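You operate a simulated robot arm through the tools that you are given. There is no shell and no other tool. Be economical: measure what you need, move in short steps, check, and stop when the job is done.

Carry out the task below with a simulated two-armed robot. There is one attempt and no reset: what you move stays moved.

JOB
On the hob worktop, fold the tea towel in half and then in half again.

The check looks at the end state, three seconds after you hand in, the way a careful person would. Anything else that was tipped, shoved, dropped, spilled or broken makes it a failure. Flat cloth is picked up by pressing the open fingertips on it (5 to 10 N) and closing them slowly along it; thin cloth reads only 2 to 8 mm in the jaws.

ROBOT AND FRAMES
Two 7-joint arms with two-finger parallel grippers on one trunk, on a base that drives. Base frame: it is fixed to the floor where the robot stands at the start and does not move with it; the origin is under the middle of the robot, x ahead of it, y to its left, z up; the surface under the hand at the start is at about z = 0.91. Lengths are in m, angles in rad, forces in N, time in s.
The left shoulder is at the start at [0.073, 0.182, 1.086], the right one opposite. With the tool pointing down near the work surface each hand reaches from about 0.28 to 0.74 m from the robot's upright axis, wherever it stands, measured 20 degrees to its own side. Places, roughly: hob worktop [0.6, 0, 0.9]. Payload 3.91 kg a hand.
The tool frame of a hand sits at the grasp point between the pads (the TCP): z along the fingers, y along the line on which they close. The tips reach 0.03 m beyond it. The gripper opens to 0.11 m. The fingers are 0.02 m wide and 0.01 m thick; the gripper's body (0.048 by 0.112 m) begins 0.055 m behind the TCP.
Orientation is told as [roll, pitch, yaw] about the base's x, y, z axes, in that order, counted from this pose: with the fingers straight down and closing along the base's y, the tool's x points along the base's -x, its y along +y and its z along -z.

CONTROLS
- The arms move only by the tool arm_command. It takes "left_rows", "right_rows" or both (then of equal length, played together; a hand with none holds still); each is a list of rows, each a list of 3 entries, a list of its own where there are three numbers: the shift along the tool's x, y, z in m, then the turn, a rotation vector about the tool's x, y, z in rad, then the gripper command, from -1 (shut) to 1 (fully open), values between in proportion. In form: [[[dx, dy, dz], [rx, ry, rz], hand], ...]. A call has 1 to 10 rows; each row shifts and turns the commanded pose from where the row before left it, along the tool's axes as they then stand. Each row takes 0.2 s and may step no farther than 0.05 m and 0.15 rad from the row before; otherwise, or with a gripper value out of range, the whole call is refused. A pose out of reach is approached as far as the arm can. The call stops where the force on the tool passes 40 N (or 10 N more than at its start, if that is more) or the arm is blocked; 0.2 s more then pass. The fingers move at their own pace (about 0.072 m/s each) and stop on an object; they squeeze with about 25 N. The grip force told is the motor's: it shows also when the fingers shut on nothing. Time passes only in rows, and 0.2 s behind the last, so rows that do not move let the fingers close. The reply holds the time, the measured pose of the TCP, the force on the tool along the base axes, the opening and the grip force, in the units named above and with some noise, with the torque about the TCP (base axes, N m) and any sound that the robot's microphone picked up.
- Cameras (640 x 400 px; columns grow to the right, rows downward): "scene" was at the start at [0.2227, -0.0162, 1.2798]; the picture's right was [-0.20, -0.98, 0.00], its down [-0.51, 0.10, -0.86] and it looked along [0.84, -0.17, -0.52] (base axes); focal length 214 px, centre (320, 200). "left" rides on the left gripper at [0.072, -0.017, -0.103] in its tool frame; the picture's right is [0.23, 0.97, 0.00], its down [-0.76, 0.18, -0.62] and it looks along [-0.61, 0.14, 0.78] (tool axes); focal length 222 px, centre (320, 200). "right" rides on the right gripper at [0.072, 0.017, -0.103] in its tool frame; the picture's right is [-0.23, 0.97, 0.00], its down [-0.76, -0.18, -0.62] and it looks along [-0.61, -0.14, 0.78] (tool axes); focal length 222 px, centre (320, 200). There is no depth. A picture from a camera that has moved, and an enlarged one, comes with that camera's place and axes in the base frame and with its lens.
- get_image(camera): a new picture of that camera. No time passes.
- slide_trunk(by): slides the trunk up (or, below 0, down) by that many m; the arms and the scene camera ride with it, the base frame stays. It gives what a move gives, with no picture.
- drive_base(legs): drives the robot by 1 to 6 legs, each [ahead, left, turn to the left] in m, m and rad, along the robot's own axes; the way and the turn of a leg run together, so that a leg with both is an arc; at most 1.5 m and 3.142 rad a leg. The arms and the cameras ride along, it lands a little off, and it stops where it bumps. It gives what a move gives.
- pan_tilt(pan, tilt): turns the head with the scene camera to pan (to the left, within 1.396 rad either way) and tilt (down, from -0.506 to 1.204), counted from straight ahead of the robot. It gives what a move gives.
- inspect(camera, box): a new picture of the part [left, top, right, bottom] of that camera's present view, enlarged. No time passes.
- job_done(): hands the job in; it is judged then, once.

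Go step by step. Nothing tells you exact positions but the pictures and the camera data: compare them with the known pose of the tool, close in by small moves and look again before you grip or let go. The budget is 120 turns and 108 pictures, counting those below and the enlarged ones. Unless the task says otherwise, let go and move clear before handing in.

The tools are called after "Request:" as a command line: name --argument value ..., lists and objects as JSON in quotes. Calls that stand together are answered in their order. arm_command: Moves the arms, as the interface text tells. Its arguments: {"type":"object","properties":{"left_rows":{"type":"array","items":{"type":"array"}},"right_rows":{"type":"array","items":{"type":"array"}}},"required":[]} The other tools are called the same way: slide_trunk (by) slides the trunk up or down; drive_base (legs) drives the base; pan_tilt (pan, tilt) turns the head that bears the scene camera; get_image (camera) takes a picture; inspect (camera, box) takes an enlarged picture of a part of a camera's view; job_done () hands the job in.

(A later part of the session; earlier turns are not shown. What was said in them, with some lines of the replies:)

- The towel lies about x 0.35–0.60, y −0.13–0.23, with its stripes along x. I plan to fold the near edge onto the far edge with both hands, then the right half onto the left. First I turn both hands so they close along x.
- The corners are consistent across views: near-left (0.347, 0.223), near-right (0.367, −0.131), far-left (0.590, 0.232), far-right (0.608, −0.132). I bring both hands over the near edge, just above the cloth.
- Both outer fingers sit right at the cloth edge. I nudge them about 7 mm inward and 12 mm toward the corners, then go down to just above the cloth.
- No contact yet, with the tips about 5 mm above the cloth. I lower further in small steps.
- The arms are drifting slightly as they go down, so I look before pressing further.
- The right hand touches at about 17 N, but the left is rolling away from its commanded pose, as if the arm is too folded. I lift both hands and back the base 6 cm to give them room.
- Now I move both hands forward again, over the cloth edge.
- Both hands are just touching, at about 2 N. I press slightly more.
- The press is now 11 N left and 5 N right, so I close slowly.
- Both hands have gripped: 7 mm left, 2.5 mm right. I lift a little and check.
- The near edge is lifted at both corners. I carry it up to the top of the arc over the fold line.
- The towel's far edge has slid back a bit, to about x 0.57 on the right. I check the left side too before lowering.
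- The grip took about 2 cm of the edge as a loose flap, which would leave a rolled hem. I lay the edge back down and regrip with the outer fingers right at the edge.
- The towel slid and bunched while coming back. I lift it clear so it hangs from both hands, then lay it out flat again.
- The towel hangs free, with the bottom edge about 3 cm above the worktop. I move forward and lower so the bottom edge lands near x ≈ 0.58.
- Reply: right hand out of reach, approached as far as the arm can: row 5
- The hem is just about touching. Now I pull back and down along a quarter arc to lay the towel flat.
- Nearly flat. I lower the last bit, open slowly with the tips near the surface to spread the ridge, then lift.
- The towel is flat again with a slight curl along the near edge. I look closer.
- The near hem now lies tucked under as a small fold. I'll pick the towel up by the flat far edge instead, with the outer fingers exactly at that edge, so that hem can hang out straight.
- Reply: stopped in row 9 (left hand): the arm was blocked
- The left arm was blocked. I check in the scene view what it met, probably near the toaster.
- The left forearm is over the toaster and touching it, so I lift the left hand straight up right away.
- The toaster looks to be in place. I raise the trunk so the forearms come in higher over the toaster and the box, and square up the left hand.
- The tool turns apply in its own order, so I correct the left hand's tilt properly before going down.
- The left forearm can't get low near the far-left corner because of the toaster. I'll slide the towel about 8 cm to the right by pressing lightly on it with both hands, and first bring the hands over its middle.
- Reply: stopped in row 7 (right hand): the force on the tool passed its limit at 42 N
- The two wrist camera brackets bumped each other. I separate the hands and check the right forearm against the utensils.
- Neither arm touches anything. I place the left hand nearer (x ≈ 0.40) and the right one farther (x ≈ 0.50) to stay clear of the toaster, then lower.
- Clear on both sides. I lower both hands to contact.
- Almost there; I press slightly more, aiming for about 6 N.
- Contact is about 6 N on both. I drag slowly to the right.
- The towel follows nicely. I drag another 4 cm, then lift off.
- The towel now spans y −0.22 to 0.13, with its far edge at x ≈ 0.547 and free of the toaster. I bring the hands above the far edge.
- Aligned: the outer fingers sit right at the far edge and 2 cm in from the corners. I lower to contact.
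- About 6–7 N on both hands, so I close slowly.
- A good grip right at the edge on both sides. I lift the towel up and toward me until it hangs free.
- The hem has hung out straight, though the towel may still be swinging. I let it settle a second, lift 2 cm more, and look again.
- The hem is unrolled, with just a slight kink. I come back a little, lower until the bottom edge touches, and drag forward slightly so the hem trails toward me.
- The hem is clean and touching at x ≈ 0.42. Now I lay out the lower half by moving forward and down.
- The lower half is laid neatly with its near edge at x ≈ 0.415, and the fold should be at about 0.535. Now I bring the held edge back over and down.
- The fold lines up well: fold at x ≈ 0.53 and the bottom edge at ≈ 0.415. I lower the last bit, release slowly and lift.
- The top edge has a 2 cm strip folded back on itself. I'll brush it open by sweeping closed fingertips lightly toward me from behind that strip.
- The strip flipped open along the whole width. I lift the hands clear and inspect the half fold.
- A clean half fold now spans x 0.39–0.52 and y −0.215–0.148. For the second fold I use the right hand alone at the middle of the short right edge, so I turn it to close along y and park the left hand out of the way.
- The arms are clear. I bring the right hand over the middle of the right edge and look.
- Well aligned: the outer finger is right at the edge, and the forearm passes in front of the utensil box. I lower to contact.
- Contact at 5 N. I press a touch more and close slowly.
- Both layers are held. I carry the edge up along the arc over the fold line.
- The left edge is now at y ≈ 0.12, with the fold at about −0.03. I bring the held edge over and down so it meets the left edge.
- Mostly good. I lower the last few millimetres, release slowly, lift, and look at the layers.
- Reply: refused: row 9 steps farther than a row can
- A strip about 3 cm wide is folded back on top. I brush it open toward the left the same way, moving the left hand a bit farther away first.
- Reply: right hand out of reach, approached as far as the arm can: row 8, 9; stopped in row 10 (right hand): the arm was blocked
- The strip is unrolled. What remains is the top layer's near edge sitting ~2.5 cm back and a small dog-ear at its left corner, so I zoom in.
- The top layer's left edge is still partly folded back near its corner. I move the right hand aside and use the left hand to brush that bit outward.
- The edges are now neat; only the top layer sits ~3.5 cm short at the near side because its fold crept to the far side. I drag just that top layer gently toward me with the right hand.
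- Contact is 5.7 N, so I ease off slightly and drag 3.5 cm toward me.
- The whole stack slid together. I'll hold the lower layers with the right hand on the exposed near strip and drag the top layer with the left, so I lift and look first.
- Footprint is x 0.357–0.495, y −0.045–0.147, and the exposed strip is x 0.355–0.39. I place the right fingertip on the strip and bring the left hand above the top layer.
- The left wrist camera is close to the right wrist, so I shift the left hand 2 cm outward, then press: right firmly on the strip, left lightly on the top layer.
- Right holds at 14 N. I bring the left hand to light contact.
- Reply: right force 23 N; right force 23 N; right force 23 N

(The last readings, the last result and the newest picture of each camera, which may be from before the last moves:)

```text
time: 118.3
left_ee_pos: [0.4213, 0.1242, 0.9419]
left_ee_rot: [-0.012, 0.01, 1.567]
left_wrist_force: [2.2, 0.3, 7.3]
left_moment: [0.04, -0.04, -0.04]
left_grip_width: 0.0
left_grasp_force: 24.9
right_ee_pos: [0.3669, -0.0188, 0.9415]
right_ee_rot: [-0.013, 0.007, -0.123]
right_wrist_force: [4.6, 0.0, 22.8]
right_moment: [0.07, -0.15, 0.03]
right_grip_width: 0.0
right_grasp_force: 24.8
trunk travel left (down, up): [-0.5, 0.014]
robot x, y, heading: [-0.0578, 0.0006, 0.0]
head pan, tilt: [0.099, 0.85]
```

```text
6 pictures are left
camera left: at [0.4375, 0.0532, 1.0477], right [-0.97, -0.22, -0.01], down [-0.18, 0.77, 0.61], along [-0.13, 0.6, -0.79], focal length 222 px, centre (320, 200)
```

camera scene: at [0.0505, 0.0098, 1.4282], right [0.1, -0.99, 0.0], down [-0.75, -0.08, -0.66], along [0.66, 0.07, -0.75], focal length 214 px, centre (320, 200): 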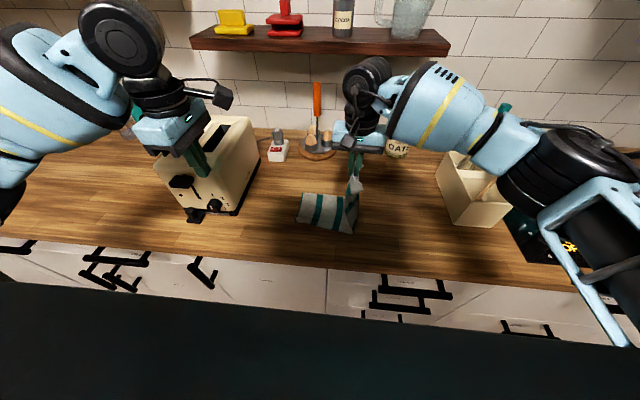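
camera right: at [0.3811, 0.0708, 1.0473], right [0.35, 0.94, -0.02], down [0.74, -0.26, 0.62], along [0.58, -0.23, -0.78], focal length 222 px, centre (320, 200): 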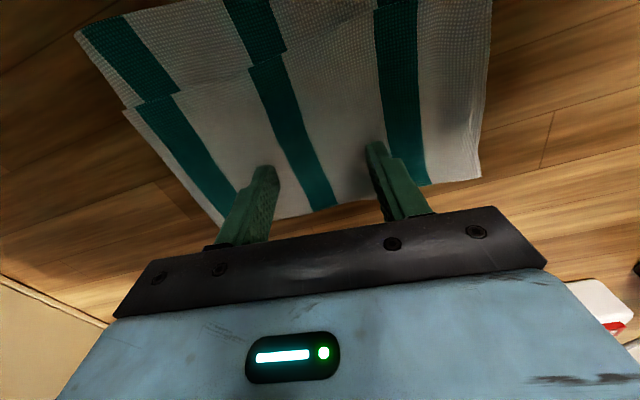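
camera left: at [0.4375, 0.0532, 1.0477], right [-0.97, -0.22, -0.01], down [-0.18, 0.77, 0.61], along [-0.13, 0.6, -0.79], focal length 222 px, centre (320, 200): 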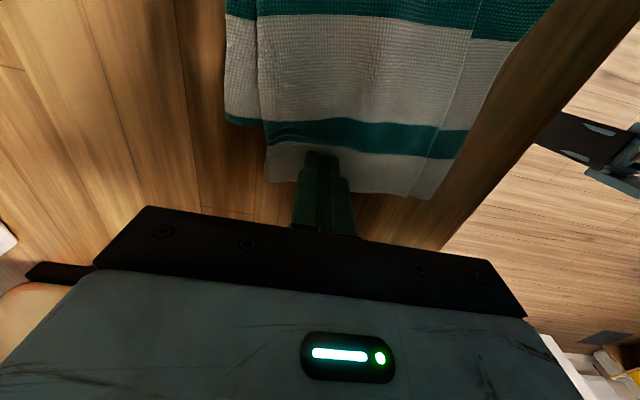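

I lift both hands off and look at the result.

Request:
arm_command --left_rows '[[[0, 0, -0.02], [0, 0, 0], -1], [[0, 0, -0.04], [0, 0, 0], -1], [[-0.03, 0, -0.03], [0, 0, 0], -1], [[-0.03, 0, -0.03], [0, 0, 0], -1], [[-0.03, 0.02, -0.03], [0, 0, 0], -1], [[-0.03, 0.02, 0], [0, 0, 0], -1], [[0, 0, 0], [0, 0, 0], -1]]' --right_rows '[[[0, 0, -0.02], [0, 0, 0], -1], [[0, 0, -0.04], [0, 0, 0], -1], [[0, -0.03, -0.03], [0, 0, 0], -1], [[0, -0.04, 0], [0, 0, 0], -1], [[0, -0.04, 0], [0, 0, 0], -1], [[0, -0.04, 0], [0, 0, 0], -1], [[0, 0, 0], [0, 0, 0], -1]]'

Request:
inspect --camera "scene" --box '[260, 170, 400, 260]'

```text
time: 119.9
left_ee_pos: [0.3815, 0.2453, 1.0881]
left_ee_rot: [-0.011, 0.01, 1.565]
left_wrist_force: [0.5, 0.0, 0.4]
left_moment: [-0.02, 0.01, -0.01]
left_grip_width: 0.0
left_grasp_force: 25.1
right_ee_pos: [0.3486, -0.1671, 1.0334]
right_ee_rot: [-0.017, 0.01, -0.125]
right_wrist_force: [1.2, -0.7, -0.4]
right_moment: [0.0, 0.01, 0.02]
right_grip_width: 0.0
right_grasp_force: 24.4
trunk travel left (down, up): [-0.5, 0.014]
robot x, y, heading: [-0.0628, -0.0018, 0.002]
head pan, tilt: [0.099, 0.85]
```

```text
4.44 times, centred on (330, 215) of scene
camera zoom: at [0.0513, 0.0105, 1.4281], right [0.1, -0.99, 0.0], down [-0.75, -0.08, -0.66], along [0.66, 0.07, -0.75], focal length 953 px, centre (276, 133)
```

zoom: 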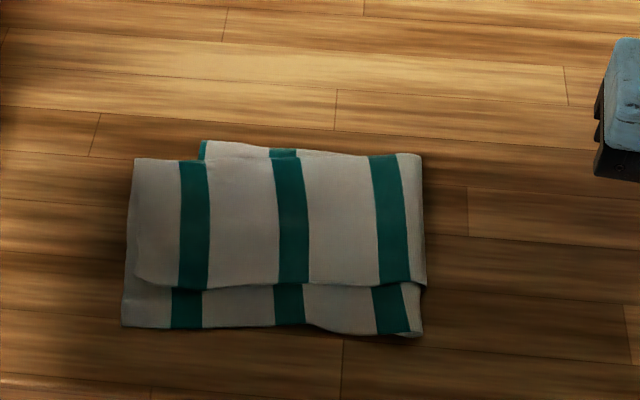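

The towel is a compact four-layer quarter fold, with layers a few centimetres off in places. More pushing risks spoiling it, so I raise both hands clear and do a last check of the whole worktop.

Request:
arm_command --left_rows '[[[0, 0.02, -0.04], [0, 0, 0], -1], [[0, 0.02, -0.04], [0, 0, 0], -1], [[0, 0.02, -0.03], [0, 0, 0], -1], [[0, 0, 0], [0, 0, 0], -1]]' --right_rows '[[[0, 0, -0.04], [0, 0, 0], -1], [[0, 0, -0.04], [0, 0, 0], -1], [[0, 0, -0.03], [0, 0, 0], -1], [[0, 0, 0], [0, 0, 0], -1]]'

Request:
get_image --camera "scene"

```text
time: 120.9
left_ee_pos: [0.3212, 0.2464, 1.1987]
left_ee_rot: [-0.009, 0.01, 1.565]
left_wrist_force: [0.6, 0.8, -0.1]
left_moment: [0.05, 0.03, -0.01]
left_grip_width: 0.0
left_grasp_force: 24.9
right_ee_pos: [0.3505, -0.1642, 1.1428]
right_ee_rot: [-0.015, 0.008, -0.123]
right_wrist_force: [-0.4, 0.2, 0.1]
right_moment: [-0.04, 0.01, -0.01]
right_grip_width: 0.0
right_grasp_force: 24.8
trunk travel left (down, up): [-0.5, 0.014]
robot x, y, heading: [-0.0566, 0.0039, -0.0]
head pan, tilt: [0.099, 0.85]
```

```text
4 pictures are left
camera scene: at [0.0512, 0.0103, 1.4281], right [0.1, -0.99, 0.0], down [-0.75, -0.08, -0.66], along [0.66, 0.07, -0.75], focal length 214 px, centre (320, 200)
```

scene: 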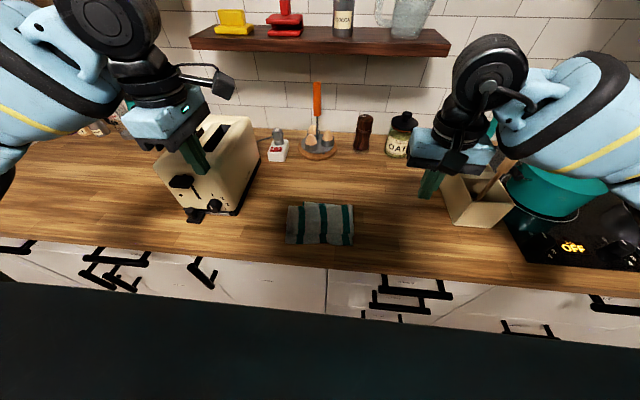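

The towel is folded in four, everything else on the worktop stands as before, and both hands are clear, so I hand in.

Request:
job_done

```text
The job is handed in.
```

I folded the tea towel in half and then in half again, and handed the job in. It lies flat on the hob worktop, but the fold is not perfectly square. The top layer sits about 2.5–3.5 cm short at the near edge, and the upper half overhangs the lower by about 4 cm at the left. The towel also ended up several centimetres to the right of where it started and closer to the front.

Midway, the left forearm rested on the toaster when the arm was blocked. I lifted it straight away, and the toaster and everything else looked unmoved in the last picture. Both hands are clear.
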